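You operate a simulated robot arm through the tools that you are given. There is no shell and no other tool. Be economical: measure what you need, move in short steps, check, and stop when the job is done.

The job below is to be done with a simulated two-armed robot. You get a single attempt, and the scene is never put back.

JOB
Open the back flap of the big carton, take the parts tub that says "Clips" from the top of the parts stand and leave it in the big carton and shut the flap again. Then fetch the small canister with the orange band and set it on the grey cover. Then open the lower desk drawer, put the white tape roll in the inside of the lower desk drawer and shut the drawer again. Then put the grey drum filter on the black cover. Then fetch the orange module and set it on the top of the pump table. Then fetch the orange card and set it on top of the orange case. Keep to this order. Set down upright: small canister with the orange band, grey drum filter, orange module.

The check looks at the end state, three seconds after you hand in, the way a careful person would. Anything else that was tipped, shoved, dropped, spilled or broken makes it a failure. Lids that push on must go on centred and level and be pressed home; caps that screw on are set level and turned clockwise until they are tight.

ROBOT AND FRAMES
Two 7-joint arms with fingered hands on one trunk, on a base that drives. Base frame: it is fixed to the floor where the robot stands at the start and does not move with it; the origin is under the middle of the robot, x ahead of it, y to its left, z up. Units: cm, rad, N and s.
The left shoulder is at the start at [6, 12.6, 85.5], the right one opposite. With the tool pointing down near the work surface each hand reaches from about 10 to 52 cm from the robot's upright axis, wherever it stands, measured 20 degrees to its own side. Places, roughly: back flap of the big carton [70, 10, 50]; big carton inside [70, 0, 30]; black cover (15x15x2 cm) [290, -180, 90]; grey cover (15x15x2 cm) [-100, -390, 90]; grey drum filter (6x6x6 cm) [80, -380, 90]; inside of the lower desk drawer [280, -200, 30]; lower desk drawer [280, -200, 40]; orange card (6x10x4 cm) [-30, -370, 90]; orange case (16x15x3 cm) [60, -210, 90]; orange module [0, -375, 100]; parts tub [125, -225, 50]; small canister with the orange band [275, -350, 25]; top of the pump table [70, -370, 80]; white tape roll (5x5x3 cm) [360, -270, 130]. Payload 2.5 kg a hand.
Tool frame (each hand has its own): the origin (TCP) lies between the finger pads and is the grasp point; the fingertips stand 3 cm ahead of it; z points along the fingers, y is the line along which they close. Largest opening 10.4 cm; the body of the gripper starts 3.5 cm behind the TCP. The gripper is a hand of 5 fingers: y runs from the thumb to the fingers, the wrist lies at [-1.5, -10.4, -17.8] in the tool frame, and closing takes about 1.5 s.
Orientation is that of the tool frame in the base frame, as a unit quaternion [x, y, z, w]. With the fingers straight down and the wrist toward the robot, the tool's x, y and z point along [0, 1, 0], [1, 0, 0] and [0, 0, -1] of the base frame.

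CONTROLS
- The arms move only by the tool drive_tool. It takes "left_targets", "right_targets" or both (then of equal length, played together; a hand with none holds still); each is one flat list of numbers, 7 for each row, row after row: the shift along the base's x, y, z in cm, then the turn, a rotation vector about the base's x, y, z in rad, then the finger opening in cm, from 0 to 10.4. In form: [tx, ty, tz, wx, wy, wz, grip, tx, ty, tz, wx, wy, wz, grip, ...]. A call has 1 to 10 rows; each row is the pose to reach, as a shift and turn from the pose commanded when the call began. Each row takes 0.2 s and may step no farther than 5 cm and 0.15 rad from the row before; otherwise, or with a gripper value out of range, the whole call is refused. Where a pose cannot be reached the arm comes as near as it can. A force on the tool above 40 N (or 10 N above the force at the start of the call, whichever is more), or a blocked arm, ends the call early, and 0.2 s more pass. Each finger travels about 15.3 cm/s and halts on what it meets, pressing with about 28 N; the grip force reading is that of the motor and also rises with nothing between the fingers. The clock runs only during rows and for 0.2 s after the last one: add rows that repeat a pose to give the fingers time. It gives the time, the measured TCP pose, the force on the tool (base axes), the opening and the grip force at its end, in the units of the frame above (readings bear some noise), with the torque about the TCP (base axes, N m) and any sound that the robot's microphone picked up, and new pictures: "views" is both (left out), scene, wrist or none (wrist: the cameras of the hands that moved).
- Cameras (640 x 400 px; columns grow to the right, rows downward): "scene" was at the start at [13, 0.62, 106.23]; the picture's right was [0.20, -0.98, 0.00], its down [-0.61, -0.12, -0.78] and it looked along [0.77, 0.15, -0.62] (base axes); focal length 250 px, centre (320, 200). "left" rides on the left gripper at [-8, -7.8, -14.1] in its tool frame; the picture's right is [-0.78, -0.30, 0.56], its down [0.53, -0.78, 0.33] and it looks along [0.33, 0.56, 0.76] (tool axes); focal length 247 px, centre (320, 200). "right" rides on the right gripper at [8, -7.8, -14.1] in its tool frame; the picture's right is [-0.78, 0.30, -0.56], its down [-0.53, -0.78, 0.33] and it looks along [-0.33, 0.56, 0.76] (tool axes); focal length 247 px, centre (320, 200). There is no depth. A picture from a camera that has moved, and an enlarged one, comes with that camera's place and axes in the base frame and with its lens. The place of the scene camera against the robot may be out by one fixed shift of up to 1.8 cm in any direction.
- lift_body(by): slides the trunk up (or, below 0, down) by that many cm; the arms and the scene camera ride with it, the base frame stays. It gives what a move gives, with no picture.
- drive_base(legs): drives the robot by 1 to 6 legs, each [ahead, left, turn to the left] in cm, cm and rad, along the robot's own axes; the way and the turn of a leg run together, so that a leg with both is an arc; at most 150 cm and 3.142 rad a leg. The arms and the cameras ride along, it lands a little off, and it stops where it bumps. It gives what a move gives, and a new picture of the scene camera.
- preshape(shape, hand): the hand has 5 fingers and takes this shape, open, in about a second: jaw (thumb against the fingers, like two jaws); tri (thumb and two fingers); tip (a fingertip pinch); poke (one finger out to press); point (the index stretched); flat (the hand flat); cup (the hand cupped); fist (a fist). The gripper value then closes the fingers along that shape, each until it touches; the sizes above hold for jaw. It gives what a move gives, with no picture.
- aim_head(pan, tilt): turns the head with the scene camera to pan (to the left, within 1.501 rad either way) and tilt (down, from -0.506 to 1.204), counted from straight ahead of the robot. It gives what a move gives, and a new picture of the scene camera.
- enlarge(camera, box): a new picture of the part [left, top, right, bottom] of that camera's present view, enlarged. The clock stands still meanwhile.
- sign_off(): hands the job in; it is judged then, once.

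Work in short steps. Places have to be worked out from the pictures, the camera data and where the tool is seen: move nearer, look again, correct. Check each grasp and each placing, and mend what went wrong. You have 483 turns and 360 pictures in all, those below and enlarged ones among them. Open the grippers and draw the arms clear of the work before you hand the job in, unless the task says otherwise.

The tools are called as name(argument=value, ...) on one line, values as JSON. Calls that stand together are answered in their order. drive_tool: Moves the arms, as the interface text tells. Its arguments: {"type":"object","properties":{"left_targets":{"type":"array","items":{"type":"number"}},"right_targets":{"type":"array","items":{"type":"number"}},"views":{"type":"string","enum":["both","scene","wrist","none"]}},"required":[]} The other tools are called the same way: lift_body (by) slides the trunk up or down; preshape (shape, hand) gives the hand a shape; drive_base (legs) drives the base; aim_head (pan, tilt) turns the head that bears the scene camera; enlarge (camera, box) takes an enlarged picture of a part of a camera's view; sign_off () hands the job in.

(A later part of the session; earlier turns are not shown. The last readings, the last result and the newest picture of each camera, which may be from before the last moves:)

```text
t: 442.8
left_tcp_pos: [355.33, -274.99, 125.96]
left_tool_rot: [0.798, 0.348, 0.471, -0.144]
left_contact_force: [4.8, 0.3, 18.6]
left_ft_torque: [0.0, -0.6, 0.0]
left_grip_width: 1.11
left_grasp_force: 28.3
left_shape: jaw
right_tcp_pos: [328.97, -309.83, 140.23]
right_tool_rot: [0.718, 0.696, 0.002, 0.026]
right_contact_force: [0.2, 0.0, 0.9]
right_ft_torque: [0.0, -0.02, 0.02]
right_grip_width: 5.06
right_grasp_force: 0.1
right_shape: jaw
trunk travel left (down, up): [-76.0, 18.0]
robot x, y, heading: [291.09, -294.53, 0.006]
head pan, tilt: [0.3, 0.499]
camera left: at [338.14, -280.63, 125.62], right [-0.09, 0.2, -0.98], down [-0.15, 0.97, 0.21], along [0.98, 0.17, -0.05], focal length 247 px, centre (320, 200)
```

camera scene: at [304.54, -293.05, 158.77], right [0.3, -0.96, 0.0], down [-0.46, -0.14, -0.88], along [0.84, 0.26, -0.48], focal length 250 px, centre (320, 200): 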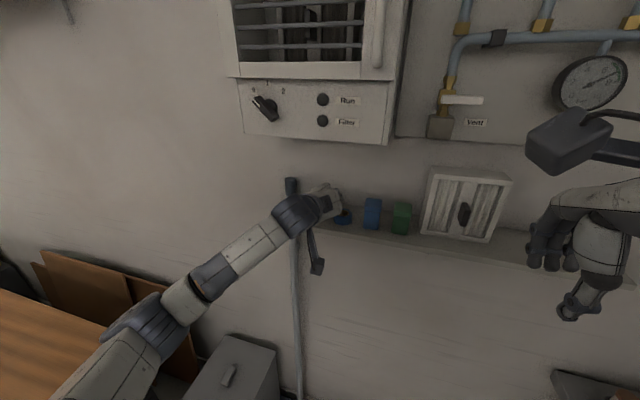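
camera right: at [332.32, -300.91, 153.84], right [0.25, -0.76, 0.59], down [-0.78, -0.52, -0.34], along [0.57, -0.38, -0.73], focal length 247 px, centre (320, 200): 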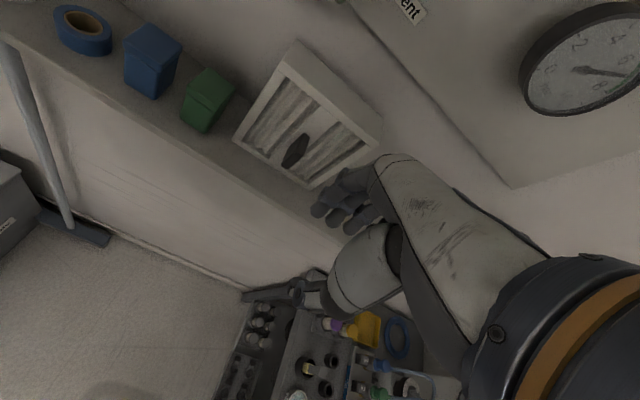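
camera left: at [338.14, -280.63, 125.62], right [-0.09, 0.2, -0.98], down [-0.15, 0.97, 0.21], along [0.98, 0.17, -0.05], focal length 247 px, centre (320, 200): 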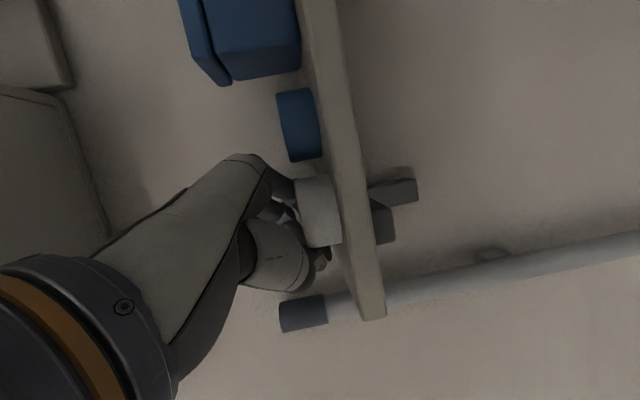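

The opening reads 1.1 cm — possibly the ring wall is pinched. I lift slightly and look.

drive_tool(left_targets=[0, 0, 1, 0, 0, 0, 0.5, -0.5, -0.5, 2.5, 0, 0, 0, 0.5, -1, -1, 4, 0, 0, 0, 0.5], views="both")

```text
t: 443.6
left_tcp_pos: [354.43, -275.92, 129.37]
left_tool_rot: [0.799, 0.35, 0.466, -0.148]
left_contact_force: [-0.2, 0.9, -1.4]
left_ft_torque: [0.02, -0.01, 0.03]
left_grip_width: 0.85
left_grasp_force: 28.3
left_shape: jaw
right_tcp_pos: [329.19, -309.62, 140.08]
right_tool_rot: [0.718, 0.696, 0.002, 0.025]
right_contact_force: [0.2, -0.2, 0.9]
right_ft_torque: [-0.01, 0.0, -0.01]
right_grip_width: 5.04
right_grasp_force: 0.1
right_shape: jaw
trunk travel left (down, up): [-76.0, 18.0]
robot x, y, heading: [291.22, -294.88, -0.004]
head pan, tilt: [0.3, 0.499]
camera scene: at [304.58, -293.07, 158.76], right [0.3, -0.96, 0.0], down [-0.46, -0.14, -0.88], along [0.84, 0.26, -0.48], focal length 250 px, centre (320, 200)
camera left: at [337.13, -281.54, 129.27], right [-0.1, 0.2, -0.98], down [-0.15, 0.97, 0.21], along [0.98, 0.17, -0.07], focal length 247 px, centre (320, 200)
```

scene: 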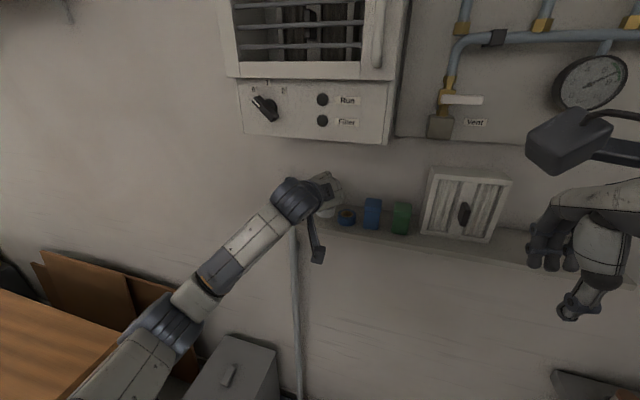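
left: 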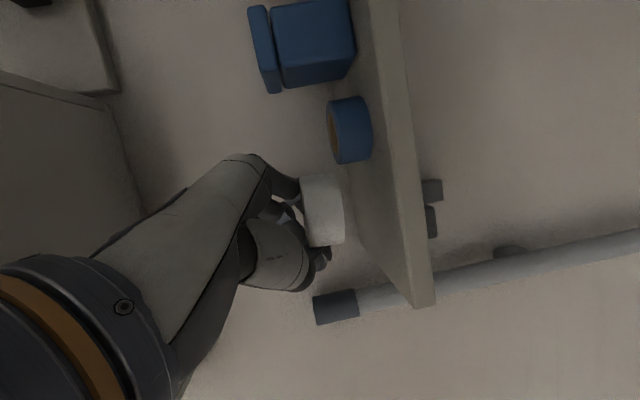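

The roll came up with the hand (pinched by its wall). I back away to (248, −295) and turn to face the open drawer from its side.

drive_base(legs=[[-20, 0, 0]])

drive_base(legs=[[-23, 0, 0], [0, 0, 1.571]])

aim_head(pan=0.1, tilt=0.85)

enlarge(camera="left", box=[0, 0, 640, 400])

```text
t: 445.2
left_tcp_pos: [334.11, -275.62, 129.55]
left_tool_rot: [0.799, 0.351, 0.466, -0.147]
left_contact_force: [1.1, -0.6, -0.4]
left_ft_torque: [0.02, -0.01, -0.01]
left_grip_width: 0.84
left_grasp_force: 27.7
left_shape: jaw
right_tcp_pos: [309.21, -309.55, 140.21]
right_tool_rot: [0.715, 0.698, 0.002, 0.025]
right_contact_force: [0.1, 0.5, 0.5]
right_ft_torque: [0.0, 0.02, -0.02]
right_grip_width: 5.05
right_grasp_force: 0.1
right_shape: jaw
trunk travel left (down, up): [-76.0, 18.0]
robot x, y, heading: [271.4, -294.62, 0.003]
head pan, tilt: [0.3, 0.499]
camera scene: at [284.49, -293.06, 158.77], right [0.3, -0.95, 0.0], down [-0.46, -0.14, -0.88], along [0.84, 0.26, -0.48], focal length 250 px, centre (320, 200)
```

scene: 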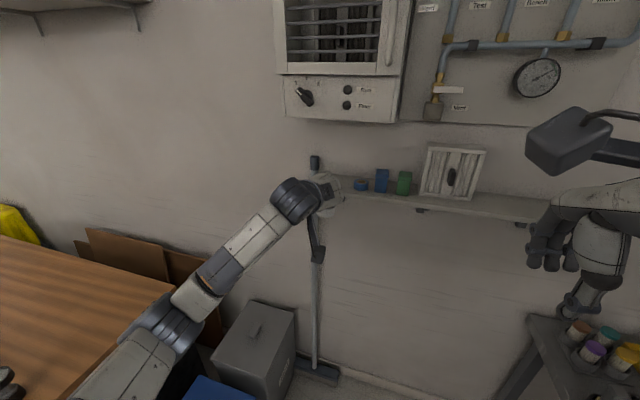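

```text
t: 450.8
left_tcp_pos: [228.29, -232.24, 129.46]
left_tool_rot: [0.31, 0.815, 0.222, -0.436]
left_contact_force: [0.0, 0.3, -0.4]
left_ft_torque: [0.01, 0.0, 0.03]
left_grip_width: 0.83
left_grasp_force: 28.3
left_shape: jaw
right_tcp_pos: [262.82, -256.7, 140.26]
right_tool_rot: [0.004, 1.0, 0.019, 0.016]
right_contact_force: [-0.2, 1.2, 1.1]
right_ft_torque: [0.03, 0.03, -0.02]
right_grip_width: 5.04
right_grasp_force: 0.1
right_shape: jaw
trunk travel left (down, up): [-76.0, 18.0]
robot x, y, heading: [248.7, -294.63, 1.594]
head pan, tilt: [0.3, 0.499]
camera scene: at [246.16, -283.3, 158.77], right [0.95, 0.32, 0.0], down [0.15, -0.45, -0.88], along [-0.28, 0.83, -0.48], focal length 250 px, centre (320, 200)
```

scene: 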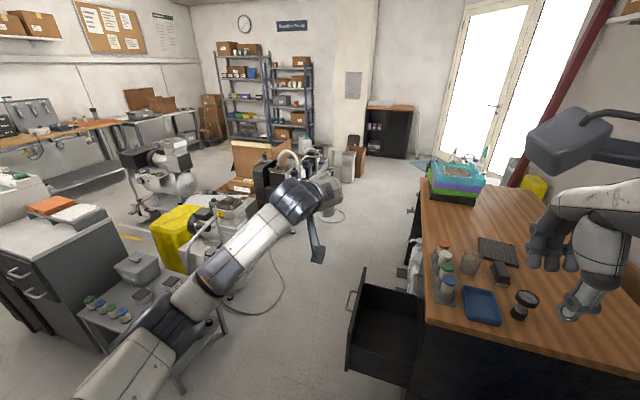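

```text
t: 451.6
left_tcp_pos: [228.39, -232.22, 129.43]
left_tool_rot: [0.311, 0.815, 0.222, -0.435]
left_contact_force: [-0.2, -0.2, 0.5]
left_ft_torque: [0.02, -0.01, -0.01]
left_grip_width: 0.81
left_grasp_force: 28.1
left_shape: jaw
right_tcp_pos: [262.8, -256.79, 140.18]
right_tool_rot: [0.005, 1.0, 0.019, 0.017]
right_contact_force: [-0.1, 0.5, -0.5]
right_ft_torque: [0.01, 0.03, -0.04]
right_grip_width: 5.04
right_grasp_force: 0.2
right_shape: jaw
trunk travel left (down, up): [-76.0, 18.0]
robot x, y, heading: [248.56, -294.71, 1.595]
head pan, tilt: [0.099, 0.85]
camera scene: at [248.09, -284.17, 155.77], right [0.99, 0.12, 0.0], down [0.09, -0.75, -0.66], along [-0.08, 0.66, -0.75], focal length 250 px, centre (320, 200)
```

scene: 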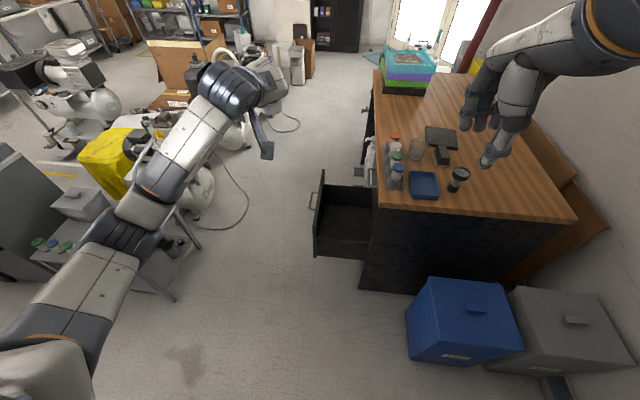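

```text
1.00 times, centred on (320, 200) of left (not enlarged: the box is as wide or as high as the picture)
camera zoom: at [234.27, -249.11, 129.32], right [-0.19, -0.1, -0.98], down [-0.96, -0.17, 0.21], along [-0.19, 0.98, -0.06], focal length 247 px, centre (320, 200)
```

zoom: 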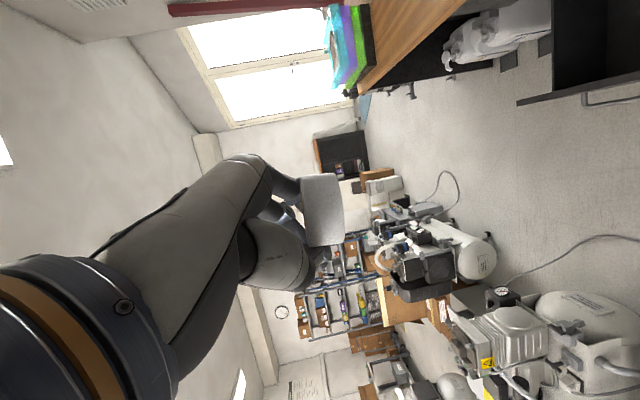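

The drawer interior is in view. I enlarge it to measure.

enlarge(camera="scene", box=[290, 150, 410, 300])

```text
2.67 times, centred on (350, 225) of scene
camera zoom: at [248.09, -284.17, 155.77], right [0.99, 0.12, 0.0], down [0.09, -0.75, -0.66], along [-0.08, 0.66, -0.75], focal length 667 px, centre (240, 133)
```

zoom: 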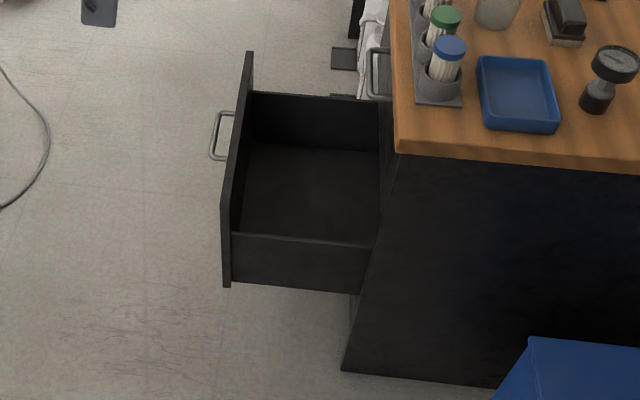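

Drawer floor ≈z 31, side rims ≈z 49, open area x 236–262, y −215..−178. I steepen the left hand ~26°, bring it more to the front, and draw the right hand in.

drive_tool(left_targets=[2.5, 0, 0, -0.11, -0.1, 0, 0, 5, 0, 0, -0.22, -0.2, 0, 0, 7.5, 0, 0, -0.334, -0.301, 0, 0, 10, 0, 0, -0.334, -0.301, 0, 0, 12, 0, 0, -0.334, -0.301, 0, 0], right_targets=[1.5, -3, 1, 0, 0, 0, 5, 3, -6, 2, 0, 0, 0, 5, 4, -9, 3, 0, 0, 0, 5, 5, -12, 4, 0, 0, 0, 5, 6, -14, 5, 0, 0, 0, 5], views="none")

drive_base(legs=[[30, -5, -0.024]])

lift_body(by=-38)

enlarge(camera="left", box=[0, 0, 640, 400])

```text
refused: row 3 steps farther than a row can; nothing moved
```

```text
t: 453.7
left_tcp_pos: [234.55, -202.34, 129.37]
left_tool_rot: [0.32, 0.812, 0.227, -0.433]
left_contact_force: [0.3, 0.4, 0.1]
left_ft_torque: [-0.03, 0.01, -0.01]
left_grip_width: 0.81
left_grasp_force: 27.7
left_shape: jaw
right_tcp_pos: [268.4, -227.66, 140.19]
right_tool_rot: [0.017, 1.0, 0.018, 0.017]
right_contact_force: [-0.7, 0.2, 0.0]
right_ft_torque: [-0.04, 0.01, 0.01]
right_grip_width: 5.04
right_grasp_force: 0.1
right_shape: jaw
trunk travel left (down, up): [-76.0, 18.0]
robot x, y, heading: [253.42, -265.56, 1.57]
head pan, tilt: [0.099, 0.85]
camera scene: at [253.1, -254.71, 155.76], right [1.0, 0.1, 0.0], down [0.07, -0.75, -0.66], along [-0.06, 0.66, -0.75], focal length 250 px, centre (320, 200)
```

scene: 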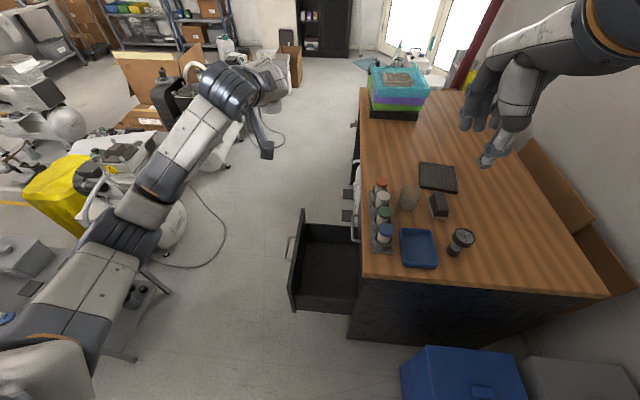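

```text
t: 457.3
left_tcp_pos: [234.56, -202.44, 91.46]
left_tool_rot: [0.32, 0.812, 0.227, -0.433]
left_contact_force: [0.0, -0.2, -0.4]
left_ft_torque: [-0.01, 0.01, -0.03]
left_grip_width: 0.82
left_grasp_force: 28.3
left_shape: jaw
right_tcp_pos: [268.27, -227.68, 102.17]
right_tool_rot: [0.017, 1.0, 0.018, 0.017]
right_contact_force: [-1.4, 0.4, 0.5]
right_ft_torque: [-0.01, -0.01, 0.01]
right_grip_width: 5.03
right_grasp_force: 0.2
right_shape: jaw
trunk travel left (down, up): [-38.0, 56.0]
robot x, y, heading: [253.15, -265.58, 1.569]
head pan, tilt: [0.099, 0.85]
```

```text
1.00 times, centred on (320, 200) of left (not enlarged: the box is as wide or as high as the picture)
camera zoom: at [240.09, -219.38, 91.33], right [-0.2, -0.1, -0.98], down [-0.97, -0.15, 0.21], along [-0.17, 0.98, -0.06], focal length 247 px, centre (320, 200)
```

zoom: 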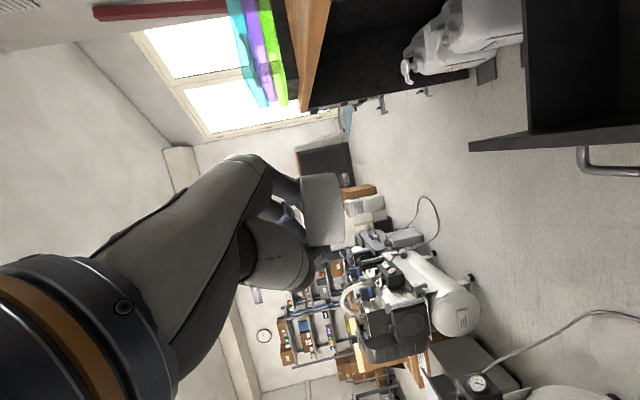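

The arm move was refused (rotation step); I redo it with smaller steps.

drive_tool(left_targets=[2.5, 0, 0, -0.084, -0.075, 0, 0, 5, 0, 0, -0.167, -0.15, 0, 0, 7.5, 0, 0, -0.25, -0.226, 0, 0, 10, 0, 0, -0.334, -0.301, 0, 0, 12, 0, 0, -0.334, -0.301, 0, 0], right_targets=[1.5, -3, 1, 0, 0, 0, 5, 3, -6, 2, 0, 0, 0, 5, 4, -9, 3, 0, 0, 0, 5, 5, -12, 4, 0, 0, 0, 5, 6, -14, 5, 0, 0, 0, 5], views="scene")

```text
t: 458.5
left_tcp_pos: [246.69, -202.4, 91.55]
left_tool_rot: [0.35, 0.893, 0.136, -0.248]
left_contact_force: [0.3, -0.5, -0.3]
left_ft_torque: [-0.04, -0.01, -0.01]
left_grip_width: 0.83
left_grasp_force: 28.3
left_shape: jaw
right_tcp_pos: [274.51, -241.83, 107.01]
right_tool_rot: [0.017, 1.0, 0.019, 0.017]
right_contact_force: [-0.2, 0.2, 0.1]
right_ft_torque: [0.03, -0.03, 0.01]
right_grip_width: 5.03
right_grasp_force: 0.0
right_shape: jaw
trunk travel left (down, up): [-38.0, 56.0]
robot x, y, heading: [253.23, -265.59, 1.568]
head pan, tilt: [0.099, 0.85]
camera scene: at [253.1, -254.77, 117.77], right [1.0, 0.1, 0.0], down [0.07, -0.75, -0.66], along [-0.06, 0.66, -0.75], focal length 250 px, centre (320, 200)
```

scene: 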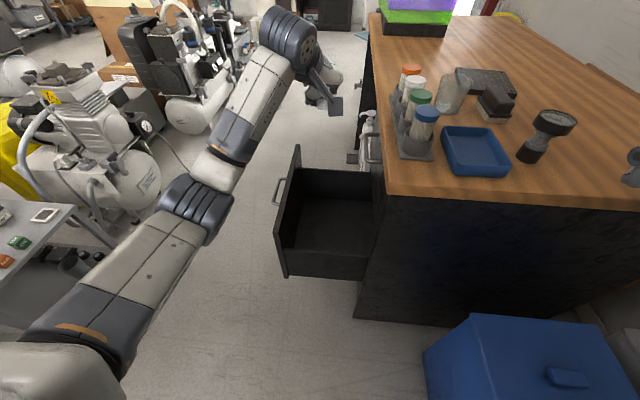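

I lower the hand by arm first (so the arm straightens and stays clear of the drawer front), then the trunk.

drive_tool(left_targets=[0, 0, -4, 0, 0, 0, 0, 0, 0, -8, 0, 0, 0, 0, 0, 0, -12, 0, 0, 0, 0, 0, 0, -16, 0, 0, 0, 0, 0, 0, -20, 0, 0, 0, 0, 0, 0, -24, 0, 0, 0, 0, 0, 0, -28, 0, 0, 0, 0, 0, 0, -32, 0, 0, 0, 0, 0, 0, -35, 0, 0, 0, 0], views="both")

```text
t: 460.5
left_tcp_pos: [246.3, -201.35, 56.32]
left_tool_rot: [0.351, 0.893, 0.135, -0.246]
left_contact_force: [0.1, 0.2, -0.9]
left_ft_torque: [0.01, 0.01, 0.01]
left_grip_width: 0.82
left_grasp_force: 28.0
left_shape: jaw
left hand out of reach, approached as far as the arm can: row 8, 9
right_tcp_pos: [274.56, -241.72, 107.04]
right_tool_rot: [0.017, 1.0, 0.018, 0.017]
right_contact_force: [0.0, -0.1, 0.1]
right_ft_torque: [-0.02, 0.03, 0.04]
right_grip_width: 5.02
right_grasp_force: 0.0
right_shape: jaw
trunk travel left (down, up): [-38.0, 56.0]
robot x, y, heading: [253.54, -265.61, 1.567]
head pan, tilt: [0.099, 0.85]
camera scene: at [253.1, -254.75, 117.77], right [1.0, 0.1, 0.0], down [0.07, -0.75, -0.66], along [-0.06, 0.66, -0.75], focal length 250 px, centre (320, 200)
camera left: at [250.71, -217.23, 63.47], right [0.09, -0.42, -0.9], down [-0.99, -0.12, -0.05], along [-0.09, 0.9, -0.43], focal length 247 px, centre (320, 200)
```

scene: 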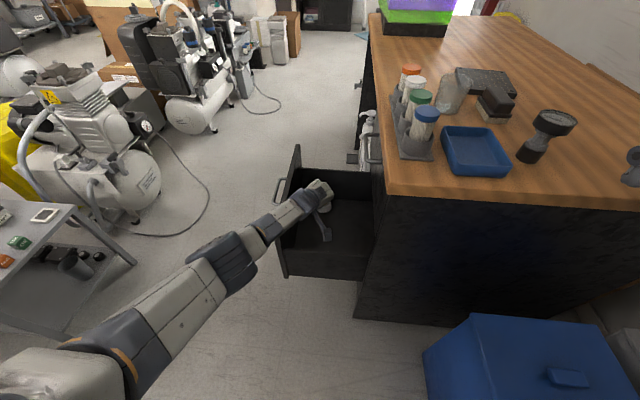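
left: 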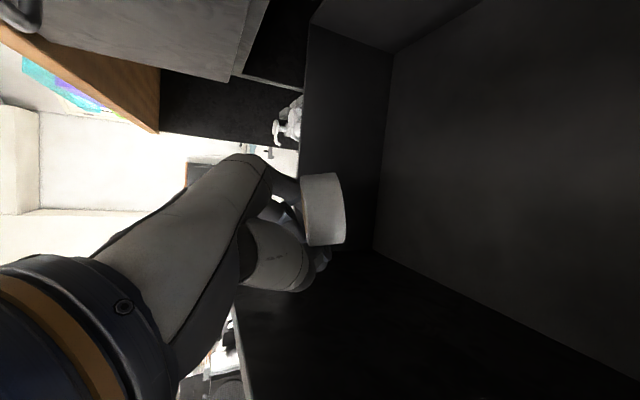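

The wrist is right above the near side wall, so I drive 8 cm ahead, then lower with the trunk.

drive_base(legs=[[8, 0, 0]])

lift_body(by=-12)

enlarge(camera="scene", box=[200, 130, 420, 320])

enlarge(camera="left", box=[0, 0, 640, 400])

```text
t: 461.6
left_tcp_pos: [246.3, -193.56, 56.33]
left_tool_rot: [0.351, 0.893, 0.134, -0.247]
left_contact_force: [-0.6, 0.4, 0.5]
left_ft_torque: [0.04, 0.01, 0.0]
left_grip_width: 0.83
left_grasp_force: 28.5
left_shape: jaw
right_tcp_pos: [274.66, -233.98, 107.1]
right_tool_rot: [0.017, 1.0, 0.018, 0.017]
right_contact_force: [0.4, -0.6, -0.1]
right_ft_torque: [0.01, -0.02, 0.02]
right_grip_width: 5.03
right_grasp_force: 0.1
right_shape: jaw
trunk travel left (down, up): [-38.0, 56.0]
robot x, y, heading: [253.4, -257.25, 1.567]
head pan, tilt: [0.099, 0.85]
camera scene: at [253.11, -246.88, 117.77], right [1.0, 0.1, 0.0], down [0.07, -0.75, -0.66], along [-0.06, 0.66, -0.75], focal length 250 px, centre (320, 200)
```

scene: 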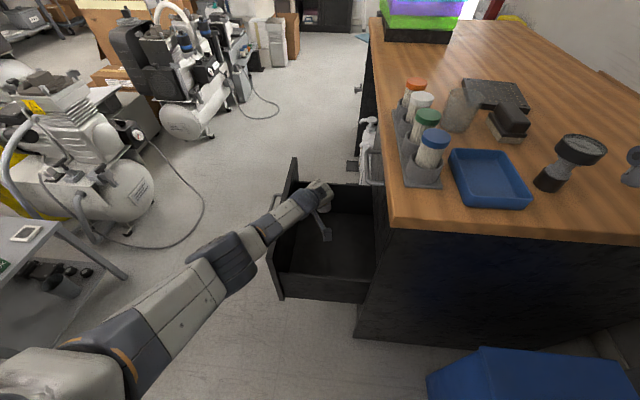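

```text
t: 463.1
left_tcp_pos: [246.39, -193.53, 44.42]
left_tool_rot: [0.351, 0.894, 0.134, -0.246]
left_contact_force: [1.8, 0.2, -0.3]
left_ft_torque: [-0.03, 0.03, 0.02]
left_grip_width: 0.84
left_grasp_force: 27.8
left_shape: jaw
right_tcp_pos: [274.49, -233.87, 95.18]
right_tool_rot: [0.018, 1.0, 0.02, 0.017]
right_contact_force: [0.0, 0.6, 0.7]
right_ft_torque: [0.03, 0.02, -0.01]
right_grip_width: 5.03
right_grasp_force: 0.0
right_shape: jaw
trunk travel left (down, up): [-26.0, 68.0]
robot x, y, heading: [252.91, -257.64, 1.565]
head pan, tilt: [0.099, 0.85]
```

```text
2.11 times, centred on (310, 225) of scene
camera zoom: at [253.11, -246.89, 105.77], right [1.0, 0.1, 0.0], down [0.07, -0.75, -0.66], along [-0.06, 0.66, -0.75], focal length 526 px, centre (341, 147)
```

zoom: 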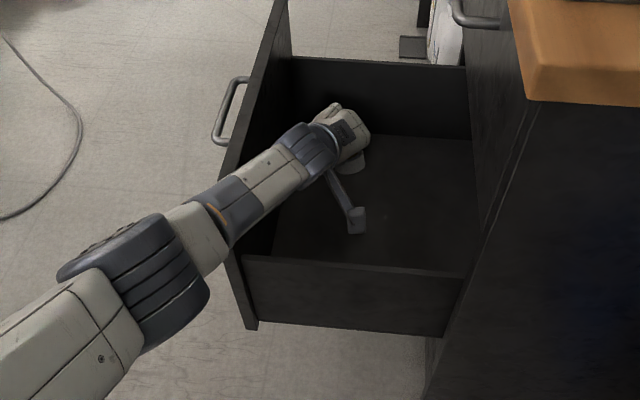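

```text
1.00 times, centred on (320, 200) of left (not enlarged: the box is as wide or as high as the picture)
camera zoom: at [250.7, -209.37, 51.48], right [0.09, -0.42, -0.9], down [-0.99, -0.12, -0.05], along [-0.09, 0.9, -0.43], focal length 247 px, centre (320, 200)
```

zoom: 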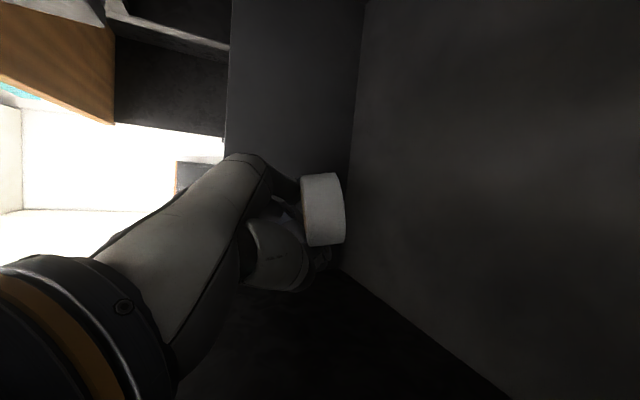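

The forearm gets close to the drawer's front panel; I shift the base 7 cm right (+x), then lower 5 cm more.

drive_base(legs=[[0, -7, 0]])

lift_body(by=-5)

enlarge(camera="left", box=[0, 0, 640, 400])

```text
t: 464.1
left_tcp_pos: [253.25, -193.49, 44.42]
left_tool_rot: [0.352, 0.893, 0.134, -0.246]
left_contact_force: [-0.2, -0.4, 0.3]
left_ft_torque: [0.01, 0.02, 0.01]
left_grip_width: 0.78
left_grasp_force: 27.7
left_shape: jaw
right_tcp_pos: [281.49, -234.0, 95.03]
right_tool_rot: [0.016, 1.0, 0.019, 0.018]
right_contact_force: [0.3, 1.0, 1.2]
right_ft_torque: [0.06, -0.04, -0.02]
right_grip_width: 5.05
right_grasp_force: 0.1
right_shape: jaw
trunk travel left (down, up): [-26.0, 68.0]
robot x, y, heading: [260.13, -258.01, 1.564]
head pan, tilt: [0.099, 0.85]
camera scene: at [260.06, -246.92, 105.77], right [1.0, 0.1, 0.0], down [0.07, -0.75, -0.66], along [-0.06, 0.66, -0.75], focal length 250 px, centre (320, 200)
```

scene: 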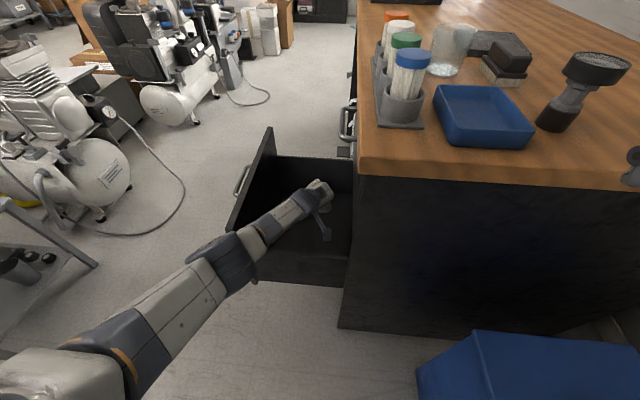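

```text
t: 465.0
left_tcp_pos: [253.26, -193.58, 39.36]
left_tool_rot: [0.352, 0.893, 0.135, -0.246]
left_contact_force: [-0.1, 0.0, -0.1]
left_ft_torque: [-0.02, 0.0, 0.03]
left_grip_width: 0.81
left_grasp_force: 27.6
left_shape: jaw
right_tcp_pos: [281.54, -233.98, 90.14]
right_tool_rot: [0.017, 1.0, 0.019, 0.017]
right_contact_force: [0.1, -0.4, -0.9]
right_ft_torque: [0.03, -0.01, 0.02]
right_grip_width: 5.04
right_grasp_force: 0.0
right_shape: jaw
trunk travel left (down, up): [-21.0, 73.0]
robot x, y, heading: [260.28, -257.83, 1.565]
head pan, tilt: [0.099, 0.85]
```

```text
1.00 times, centred on (320, 200) of left (not enlarged: the box is as wide or as high as the picture)
camera zoom: at [257.7, -209.4, 46.47], right [0.09, -0.42, -0.9], down [-0.99, -0.12, -0.05], along [-0.09, 0.9, -0.43], focal length 247 px, centre (320, 200)
```

zoom: 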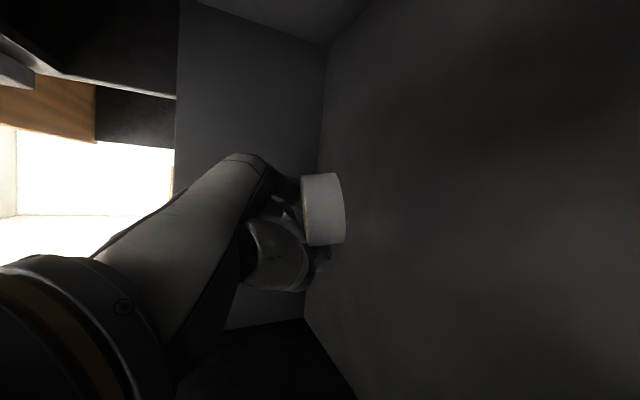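

About 5 cm above the drawer floor; I lower 3 cm more and release.

lift_body(by=-3)

drive_tool(left_targets=[0, 0, 0, 0, 0, 0, 3, 0, 0, 0, 0, 0, 0, 5, 0, 0, 0, 0, 0, 0, 7, 0, 0, 0, 0, 0, 0, 8, 0, 0, 0, 0, 0, 0, 8], views="wrist")

```text
t: 465.8
left_tcp_pos: [253.44, -193.44, 36.36]
left_tool_rot: [0.351, 0.893, 0.135, -0.247]
left_contact_force: [1.2, 0.2, -0.9]
left_ft_torque: [0.03, 0.02, -0.01]
left_grip_width: 0.83
left_grasp_force: 27.7
left_shape: jaw
right_tcp_pos: [281.45, -233.99, 86.99]
right_tool_rot: [0.017, 1.0, 0.019, 0.017]
right_contact_force: [0.0, -0.2, -0.2]
right_ft_torque: [0.02, 0.01, 0.03]
right_grip_width: 5.03
right_grasp_force: 0.0
right_shape: jaw
trunk travel left (down, up): [-18.0, 76.0]
robot x, y, heading: [259.99, -258.08, 1.567]
head pan, tilt: [0.099, 0.85]
```

```text
t: 467.0
left_tcp_pos: [253.37, -193.58, 36.3]
left_tool_rot: [0.352, 0.893, 0.134, -0.247]
left_contact_force: [-1.1, -1.1, -0.2]
left_ft_torque: [0.03, 0.01, -0.04]
left_grip_width: 7.96
left_grasp_force: 0.1
left_shape: jaw
right_tcp_pos: [281.49, -233.89, 87.03]
right_tool_rot: [0.018, 1.0, 0.019, 0.017]
right_contact_force: [-0.1, -0.6, 0.3]
right_ft_torque: [0.0, -0.04, 0.01]
right_grip_width: 5.04
right_grasp_force: 0.1
right_shape: jaw
trunk travel left (down, up): [-18.0, 76.0]
robot x, y, heading: [260.2, -257.61, 1.565]
head pan, tilt: [0.099, 0.85]
camera left: at [257.7, -209.4, 43.47], right [0.09, -0.42, -0.9], down [-0.99, -0.12, -0.05], along [-0.09, 0.9, -0.43], focal length 247 px, centre (320, 200)
```

left: 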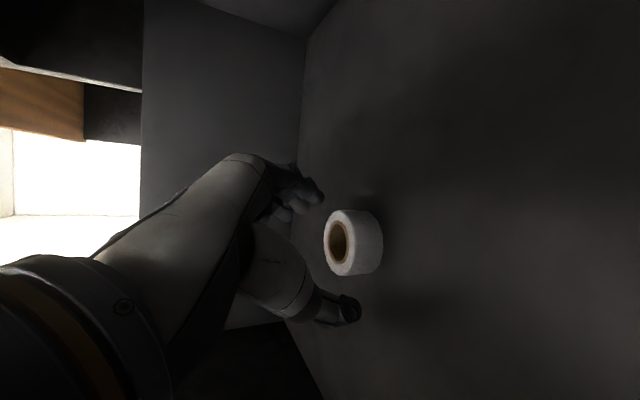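

The roll lies flat in the drawer. I rise 8 cm, shift left away from the desk edge, then rise out.

lift_body(by=9)

drive_base(legs=[[0, 8, 0]])

lift_body(by=40)

drive_base(legs=[[-22, 0, 0]])

```text
t: 468.2
left_tcp_pos: [253.39, -193.57, 45.32]
left_tool_rot: [0.352, 0.893, 0.134, -0.246]
left_contact_force: [-0.2, 0.2, -0.3]
left_ft_torque: [-0.01, 0.01, 0.04]
left_grip_width: 7.96
left_grasp_force: 0.0
left_shape: jaw
right_tcp_pos: [281.53, -233.81, 96.11]
right_tool_rot: [0.018, 1.0, 0.019, 0.017]
right_contact_force: [0.3, 0.1, -0.2]
right_ft_torque: [0.03, -0.03, -0.04]
right_grip_width: 5.04
right_grasp_force: 0.1
right_shape: jaw
trunk travel left (down, up): [-27.0, 67.0]
robot x, y, heading: [260.69, -257.82, 1.572]
head pan, tilt: [0.099, 0.85]
```

```text
t: 469.3
left_tcp_pos: [245.4, -193.53, 45.47]
left_tool_rot: [0.352, 0.893, 0.134, -0.247]
left_contact_force: [0.2, 0.3, 0.3]
left_ft_torque: [-0.02, -0.01, 0.0]
left_grip_width: 7.98
left_grasp_force: 0.1
left_shape: jaw
right_tcp_pos: [273.59, -233.93, 96.03]
right_tool_rot: [0.018, 1.0, 0.019, 0.018]
right_contact_force: [0.6, -0.4, 0.7]
right_ft_torque: [-0.02, 0.01, -0.01]
right_grip_width: 5.04
right_grasp_force: 0.1
right_shape: jaw
trunk travel left (down, up): [-27.0, 67.0]
robot x, y, heading: [252.2, -257.61, 1.573]
head pan, tilt: [0.099, 0.85]
camera scene: at [252.11, -246.89, 106.77], right [1.0, 0.1, 0.0], down [0.07, -0.75, -0.66], along [-0.06, 0.66, -0.75], focal length 250 px, centre (320, 200)
```

scene: 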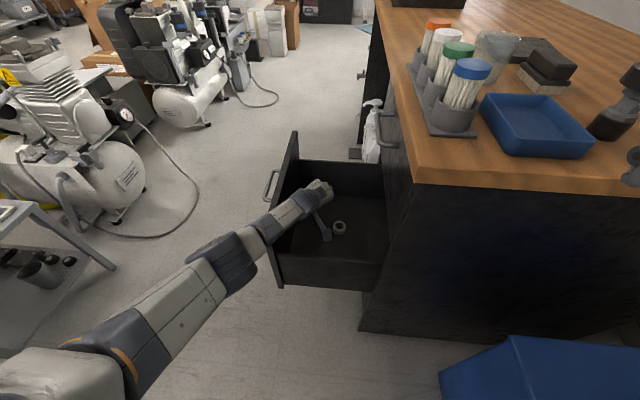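

```text
t: 473.1
left_tcp_pos: [245.36, -193.52, 85.48]
left_tool_rot: [0.352, 0.893, 0.134, -0.247]
left_contact_force: [-0.1, 0.2, -0.4]
left_ft_torque: [-0.01, -0.01, 0.01]
left_grip_width: 7.95
left_grasp_force: 0.2
left_shape: jaw
right_tcp_pos: [273.51, -233.75, 136.05]
right_tool_rot: [0.018, 1.0, 0.018, 0.016]
right_contact_force: [0.3, 0.8, 0.1]
right_ft_torque: [-0.01, 0.02, 0.03]
right_grip_width: 5.02
right_grasp_force: 0.1
right_shape: jaw
trunk travel left (down, up): [-67.0, 27.0]
robot x, y, heading: [252.07, -257.65, 1.563]
head pan, tilt: [0.099, 0.85]
```

```text
t: 474.8
left_tcp_pos: [245.16, -215.81, 85.4]
left_tool_rot: [0.35, 0.893, 0.135, -0.247]
left_contact_force: [0.6, 0.1, 0.4]
left_ft_torque: [0.0, -0.01, 0.02]
left_grip_width: 7.97
left_grasp_force: 0.1
left_shape: jaw
right_tcp_pos: [273.44, -256.23, 136.08]
right_tool_rot: [0.018, 1.0, 0.019, 0.017]
right_contact_force: [1.0, -1.2, 0.7]
right_ft_torque: [0.01, 0.02, -0.05]
right_grip_width: 5.06
right_grasp_force: 0.0
right_shape: jaw
trunk travel left (down, up): [-67.0, 27.0]
robot x, y, heading: [252.3, -279.76, 1.568]
head pan, tilt: [0.099, 0.85]
camera scene: at [252.0, -269.16, 146.78], right [1.0, 0.1, 0.0], down [0.07, -0.75, -0.66], along [-0.06, 0.66, -0.75], focal length 250 px, centre (320, 200)
```

scene: 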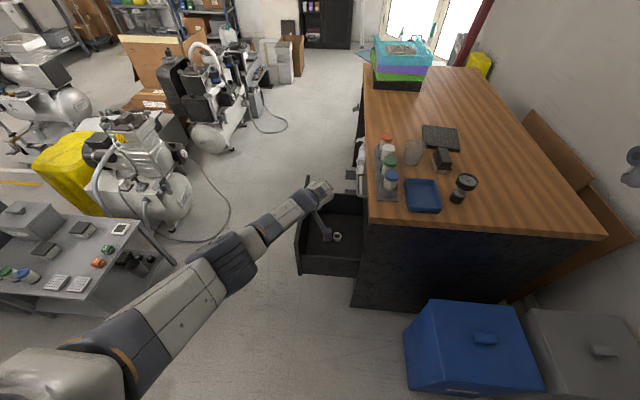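

The tape is in the drawer. I'll shut it by pushing the front with the left fist while driving sideways: first I position the fist in front of the drawer.

drive_tool(left_targets=[0, 0, 0, 0, 0, 0, 4, 0, 0, 0, 0, 0, 0, 0, 0, 0, 0, 0, 0, 0, 0, 0, 0, 0, 0, 0, 0, 0], views="none")

drive_base(legs=[[0, 25, 0], [21, 0, 0]])

lift_body(by=-30)

drive_base(legs=[[0, -3, 0]])

```text
t: 475.8
left_tcp_pos: [245.23, -215.69, 85.39]
left_tool_rot: [0.351, 0.894, 0.134, -0.246]
left_contact_force: [0.5, -0.1, -0.1]
left_ft_torque: [0.0, 0.02, 0.04]
left_grip_width: 0.0
left_grasp_force: 27.5
left_shape: jaw
right_tcp_pos: [273.46, -256.13, 135.94]
right_tool_rot: [0.017, 1.0, 0.018, 0.017]
right_contact_force: [0.5, 0.2, 0.5]
right_ft_torque: [0.0, 0.02, 0.01]
right_grip_width: 5.04
right_grasp_force: 0.0
right_shape: jaw
trunk travel left (down, up): [-67.0, 27.0]
robot x, y, heading: [252.16, -279.67, 1.567]
head pan, tilt: [0.099, 0.85]
```

```text
t: 478.9
left_tcp_pos: [220.04, -194.33, 85.35]
left_tool_rot: [0.353, 0.893, 0.135, -0.246]
left_contact_force: [0.1, 0.1, -0.9]
left_ft_torque: [-0.02, 0.0, 0.02]
left_grip_width: 0.03
left_grasp_force: 28.1
left_shape: jaw
right_tcp_pos: [248.08, -234.86, 136.0]
right_tool_rot: [0.02, 0.999, 0.018, 0.017]
right_contact_force: [-0.5, 1.1, 0.5]
right_ft_torque: [0.02, 0.01, -0.01]
right_grip_width: 5.03
right_grasp_force: 0.0
right_shape: jaw
trunk travel left (down, up): [-67.0, 27.0]
robot x, y, heading: [227.17, -258.33, 1.563]
head pan, tilt: [0.099, 0.85]
camera scene: at [226.63, -247.79, 146.76], right [1.0, 0.09, 0.0], down [0.07, -0.75, -0.66], along [-0.06, 0.66, -0.75], focal length 250 px, centre (320, 200)
```

scene: 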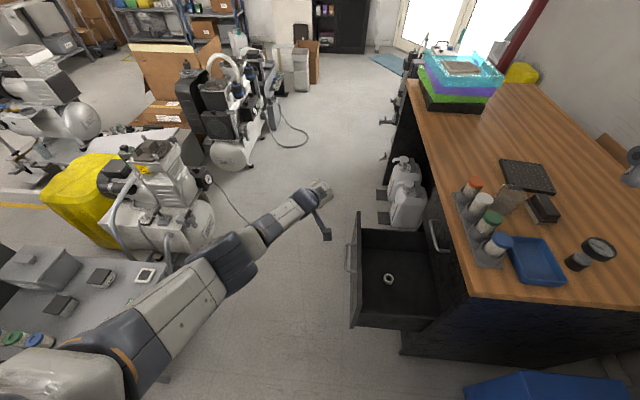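

```text
t: 481.9
left_tcp_pos: [219.94, -194.49, 55.45]
left_tool_rot: [0.353, 0.893, 0.134, -0.247]
left_contact_force: [0.7, 0.0, 0.8]
left_ft_torque: [0.0, 0.01, 0.02]
left_grip_width: 0.03
left_grasp_force: 27.7
left_shape: jaw
right_tcp_pos: [248.06, -234.92, 106.08]
right_tool_rot: [0.019, 0.999, 0.019, 0.017]
right_contact_force: [-0.3, 0.3, 0.1]
right_ft_torque: [0.01, -0.03, 0.01]
right_grip_width: 5.01
right_grasp_force: 0.2
right_shape: jaw
trunk travel left (down, up): [-37.0, 57.0]
robot x, y, heading: [226.86, -258.41, 1.566]
head pan, tilt: [0.099, 0.85]
```

```text
t: 482.7
left_tcp_pos: [223.06, -194.44, 55.38]
left_tool_rot: [0.353, 0.892, 0.135, -0.247]
left_contact_force: [0.1, 0.1, -0.2]
left_ft_torque: [0.0, 0.01, -0.01]
left_grip_width: 0.03
left_grasp_force: 28.0
left_shape: jaw
right_tcp_pos: [251.08, -234.88, 106.1]
right_tool_rot: [0.019, 0.999, 0.019, 0.017]
right_contact_force: [0.1, 0.6, 0.5]
right_ft_torque: [-0.03, 0.03, -0.01]
right_grip_width: 5.05
right_grasp_force: 0.1
right_shape: jaw
trunk travel left (down, up): [-37.0, 57.0]
robot x, y, heading: [229.44, -259.0, 1.56]
head pan, tilt: [0.099, 0.85]
camera scene: at [229.65, -247.89, 116.77], right [1.0, 0.09, 0.0], down [0.07, -0.75, -0.66], along [-0.06, 0.66, -0.75], focal length 250 px, centre (320, 200)
```

scene: 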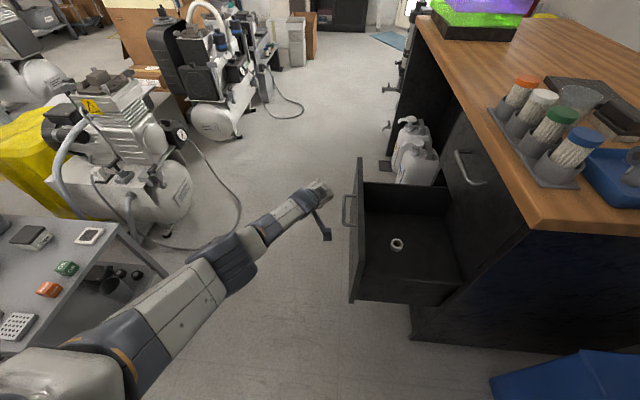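

The hand's camera bracket would touch first, so I yaw the fist −0.7 rad to put the finger side toward the drawer, then push sideways.

drive_tool(left_targets=[0, 0, 0, 0, 0, -0.14, 0, 0, 0, 0, 0, 0, -0.28, 0, 0, 0, 0, 0, 0, -0.42, 0, 0, 0, 0, 0, 0, -0.56, 0, 0, 0, 0, 0, 0, -0.7, 0], views="none")

drive_base(legs=[[0, -8, 0]])

```text
t: 483.9
left_tcp_pos: [224.33, -197.84, 55.51]
left_tool_rot: [0.621, 0.732, 0.206, -0.19]
left_contact_force: [0.5, -0.9, 0.3]
left_ft_torque: [-0.02, 0.01, -0.03]
left_grip_width: 0.02
left_grasp_force: 28.2
left_shape: jaw
left hand out of reach, approached as far as the arm can: row 3, 4, 5
right_tcp_pos: [251.06, -234.94, 106.07]
right_tool_rot: [0.02, 1.0, 0.018, 0.017]
right_contact_force: [-0.9, 0.6, 0.3]
right_ft_torque: [0.0, -0.01, -0.01]
right_grip_width: 5.01
right_grasp_force: 0.1
right_shape: jaw
trunk travel left (down, up): [-37.0, 57.0]
robot x, y, heading: [229.75, -258.48, 1.561]
head pan, tilt: [0.099, 0.85]
```

```text
t: 485.0
left_tcp_pos: [232.59, -197.9, 55.48]
left_tool_rot: [0.621, 0.731, 0.207, -0.19]
left_contact_force: [0.4, 0.3, 0.7]
left_ft_torque: [0.02, -0.03, 0.0]
left_grip_width: 0.01
left_grasp_force: 27.9
left_shape: jaw
right_tcp_pos: [259.19, -235.09, 106.02]
right_tool_rot: [0.021, 0.999, 0.018, 0.017]
right_contact_force: [-0.7, 0.2, 0.5]
right_ft_torque: [0.01, -0.01, 0.05]
right_grip_width: 5.01
right_grasp_force: 0.0
right_shape: jaw
trunk travel left (down, up): [-37.0, 57.0]
robot x, y, heading: [237.66, -258.64, 1.558]
head pan, tilt: [0.099, 0.85]
camera scene: at [237.71, -247.96, 116.77], right [1.0, 0.09, 0.0], down [0.07, -0.75, -0.66], along [-0.06, 0.66, -0.75], focal length 250 px, centre (320, 200)
```

scene: 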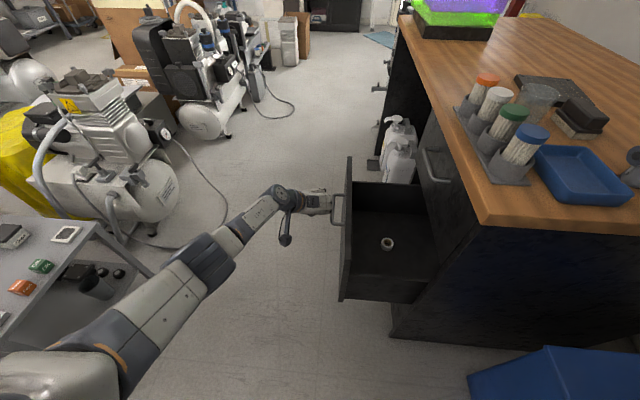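

drive_base(legs=[[0, -12, 0]])

```text
t: 486.2
left_tcp_pos: [244.76, -198.12, 55.51]
left_tool_rot: [0.622, 0.731, 0.205, -0.19]
left_contact_force: [-0.4, 0.1, -0.5]
left_ft_torque: [0.04, 0.0, -0.01]
left_grip_width: 0.0
left_grasp_force: 28.2
left_shape: jaw
right_tcp_pos: [271.22, -235.29, 106.01]
right_tool_rot: [0.021, 0.999, 0.019, 0.017]
right_contact_force: [-0.3, 0.5, 0.3]
right_ft_torque: [-0.01, -0.05, 0.0]
right_grip_width: 5.02
right_grasp_force: 0.1
right_shape: jaw
trunk travel left (down, up): [-37.0, 57.0]
robot x, y, heading: [249.5, -258.88, 1.559]
head pan, tilt: [0.099, 0.85]
camera scene: at [249.89, -248.09, 116.77], right [1.0, 0.09, 0.0], down [0.07, -0.75, -0.66], along [-0.06, 0.66, -0.75], focal length 250 px, centre (320, 200)
```

scene: 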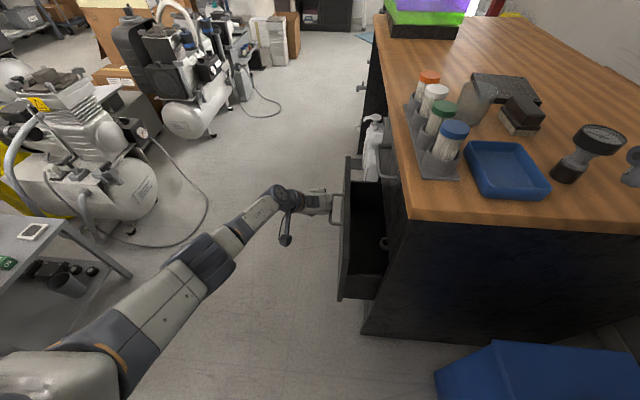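

The drawer slides in easily. I continue 8 cm with the base and finish with the arm.

drive_base(legs=[[0, -8, 0]])

drive_tool(left_targets=[2, 0, 0, 0, 0, 0, 0, 4, 0, 0, 0, 0, 0, 0, 6, 0, 0, 0, 0, 0, 0, 8, 0, 0, 0, 0, 0, 0, 9, 0, 0, 0, 0, 0, 0, 10, 0, 0, 0, 0, 0, 0], views="scene")

```text
t: 487.3
left_tcp_pos: [252.94, -198.17, 55.59]
left_tool_rot: [0.623, 0.731, 0.206, -0.189]
left_contact_force: [-0.5, -1.1, -0.8]
left_ft_torque: [0.03, 0.02, -0.01]
left_grip_width: 0.01
left_grasp_force: 28.0
left_shape: jaw
right_tcp_pos: [279.54, -235.4, 106.07]
right_tool_rot: [0.02, 0.999, 0.018, 0.017]
right_contact_force: [-0.3, 0.4, 0.2]
right_ft_torque: [0.01, 0.0, -0.04]
right_grip_width: 5.04
right_grasp_force: 0.0
right_shape: jaw
trunk travel left (down, up): [-37.0, 57.0]
robot x, y, heading: [257.69, -258.83, 1.56]
head pan, tilt: [0.099, 0.85]
camera scene: at [257.97, -248.18, 116.77], right [1.0, 0.09, 0.0], down [0.07, -0.75, -0.66], along [-0.06, 0.66, -0.75], focal length 250 px, centre (320, 200)
```

scene: 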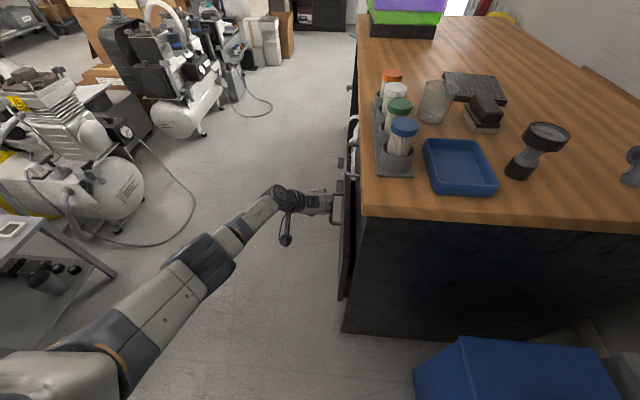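

```text
t: 488.1
left_tcp_pos: [256.88, -197.54, 55.37]
left_tool_rot: [0.616, 0.735, 0.202, -0.2]
left_contact_force: [-8.1, -1.5, 7.2]
left_ft_torque: [0.1, -0.23, 0.03]
left_grip_width: 0.0
left_grasp_force: 27.9
left_shape: jaw
left hand out of reach, approached as far as the arm can: row 4
right_tcp_pos: [279.33, -235.35, 105.99]
right_tool_rot: [0.02, 0.999, 0.02, 0.016]
right_contact_force: [-0.3, -0.2, -0.2]
right_ft_torque: [0.0, -0.03, 0.01]
right_grip_width: 5.03
right_grasp_force: 0.1
right_shape: jaw
trunk travel left (down, up): [-37.0, 57.0]
robot x, y, heading: [258.22, -258.97, 1.565]
head pan, tilt: [0.099, 0.85]
stopped in row 4 (left hand): the force on the tool passed its limit at 46 N (the readings are from after the stop); the commanded pose is now the measured one
camera scene: at [257.86, -248.25, 116.79], right [1.0, 0.09, 0.0], down [0.07, -0.75, -0.66], along [-0.06, 0.66, -0.75], focal length 250 px, centre (320, 200)
```

scene: 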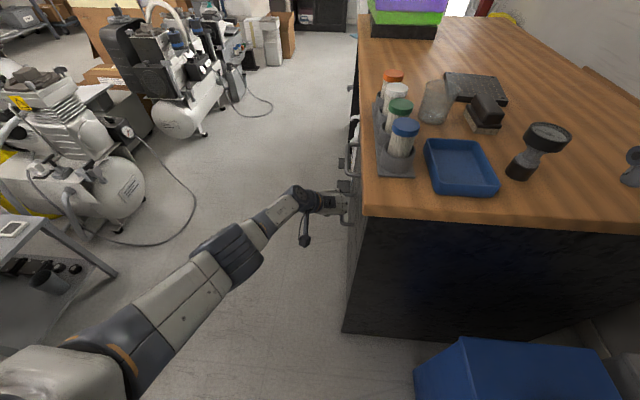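

Firm stop — drawer shut. I withdraw and check from outside.

drive_tool(left_targets=[-3, 0, 0, 0, 0, 0, 0, -6, 0, 0, 0, 0, 0, 0, -9, 0, 0, 0, 0, 0, 0], views="none")

drive_base(legs=[[-8, 30, 0]])

aim_head(pan=-0.5, tilt=0.7)

```text
t: 488.9
left_tcp_pos: [248.17, -197.59, 55.16]
left_tool_rot: [0.618, 0.734, 0.202, -0.197]
left_contact_force: [0.2, 1.0, -0.1]
left_ft_torque: [-0.02, -0.02, -0.03]
left_grip_width: 0.0
left_grasp_force: 28.2
left_shape: jaw
right_tcp_pos: [279.43, -235.22, 106.09]
right_tool_rot: [0.02, 0.999, 0.018, 0.018]
right_contact_force: [-0.5, 0.5, 0.1]
right_ft_torque: [0.0, 0.01, 0.03]
right_grip_width: 5.04
right_grasp_force: 0.1
right_shape: jaw
trunk travel left (down, up): [-37.0, 57.0]
robot x, y, heading: [258.33, -259.1, 1.565]
head pan, tilt: [0.099, 0.85]
```

```text
t: 491.0
left_tcp_pos: [218.51, -205.43, 55.03]
left_tool_rot: [0.618, 0.734, 0.202, -0.197]
left_contact_force: [-0.8, -0.1, 0.2]
left_ft_torque: [-0.04, 0.01, 0.0]
left_grip_width: 0.01
left_grasp_force: 28.5
left_shape: jaw
right_tcp_pos: [249.8, -243.19, 106.01]
right_tool_rot: [0.021, 0.999, 0.018, 0.017]
right_contact_force: [-0.4, -0.3, -0.4]
right_ft_torque: [0.01, 0.01, 0.01]
right_grip_width: 5.03
right_grasp_force: 0.0
right_shape: jaw
trunk travel left (down, up): [-37.0, 57.0]
robot x, y, heading: [228.25, -266.73, 1.56]
head pan, tilt: [0.099, 0.85]
camera scene: at [228.25, -256.0, 116.77], right [1.0, 0.09, 0.0], down [0.07, -0.75, -0.66], along [-0.06, 0.66, -0.75], focal length 250 px, centre (320, 200)
```

scene: 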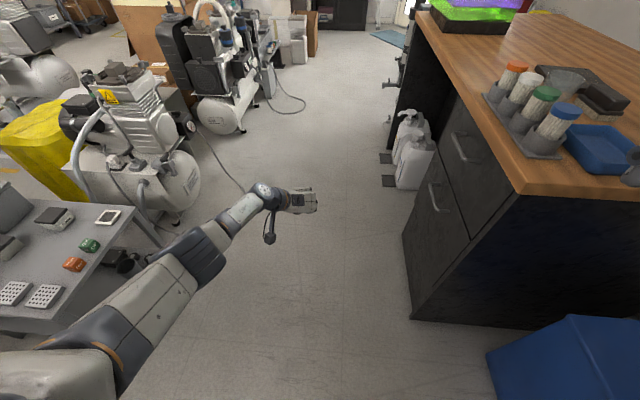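

```text
t: 492.0
left_tcp_pos: [218.61, -205.25, 55.02]
left_tool_rot: [0.618, 0.734, 0.202, -0.197]
left_contact_force: [-0.7, -0.2, -0.8]
left_ft_torque: [-0.01, 0.02, 0.04]
left_grip_width: 0.01
left_grasp_force: 27.3
left_shape: jaw
right_tcp_pos: [249.66, -243.11, 106.05]
right_tool_rot: [0.021, 0.999, 0.019, 0.016]
right_contact_force: [-0.2, -0.2, 0.1]
right_ft_torque: [0.0, -0.02, -0.02]
right_grip_width: 5.04
right_grasp_force: 0.1
right_shape: jaw
trunk travel left (down, up): [-37.0, 57.0]
robot x, y, heading: [228.75, -266.82, 1.56]
head pan, tilt: [-0.499, 0.7]
camera scene: at [233.08, -256.37, 117.99], right [0.87, -0.49, 0.0], down [-0.31, -0.56, -0.76], along [0.37, 0.67, -0.64], focal length 250 px, centre (320, 200)
```

scene: 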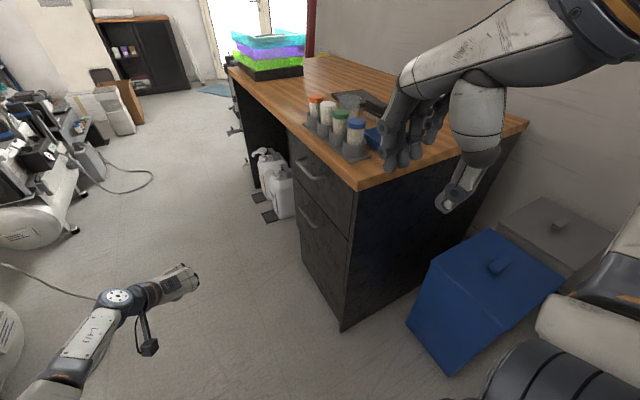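

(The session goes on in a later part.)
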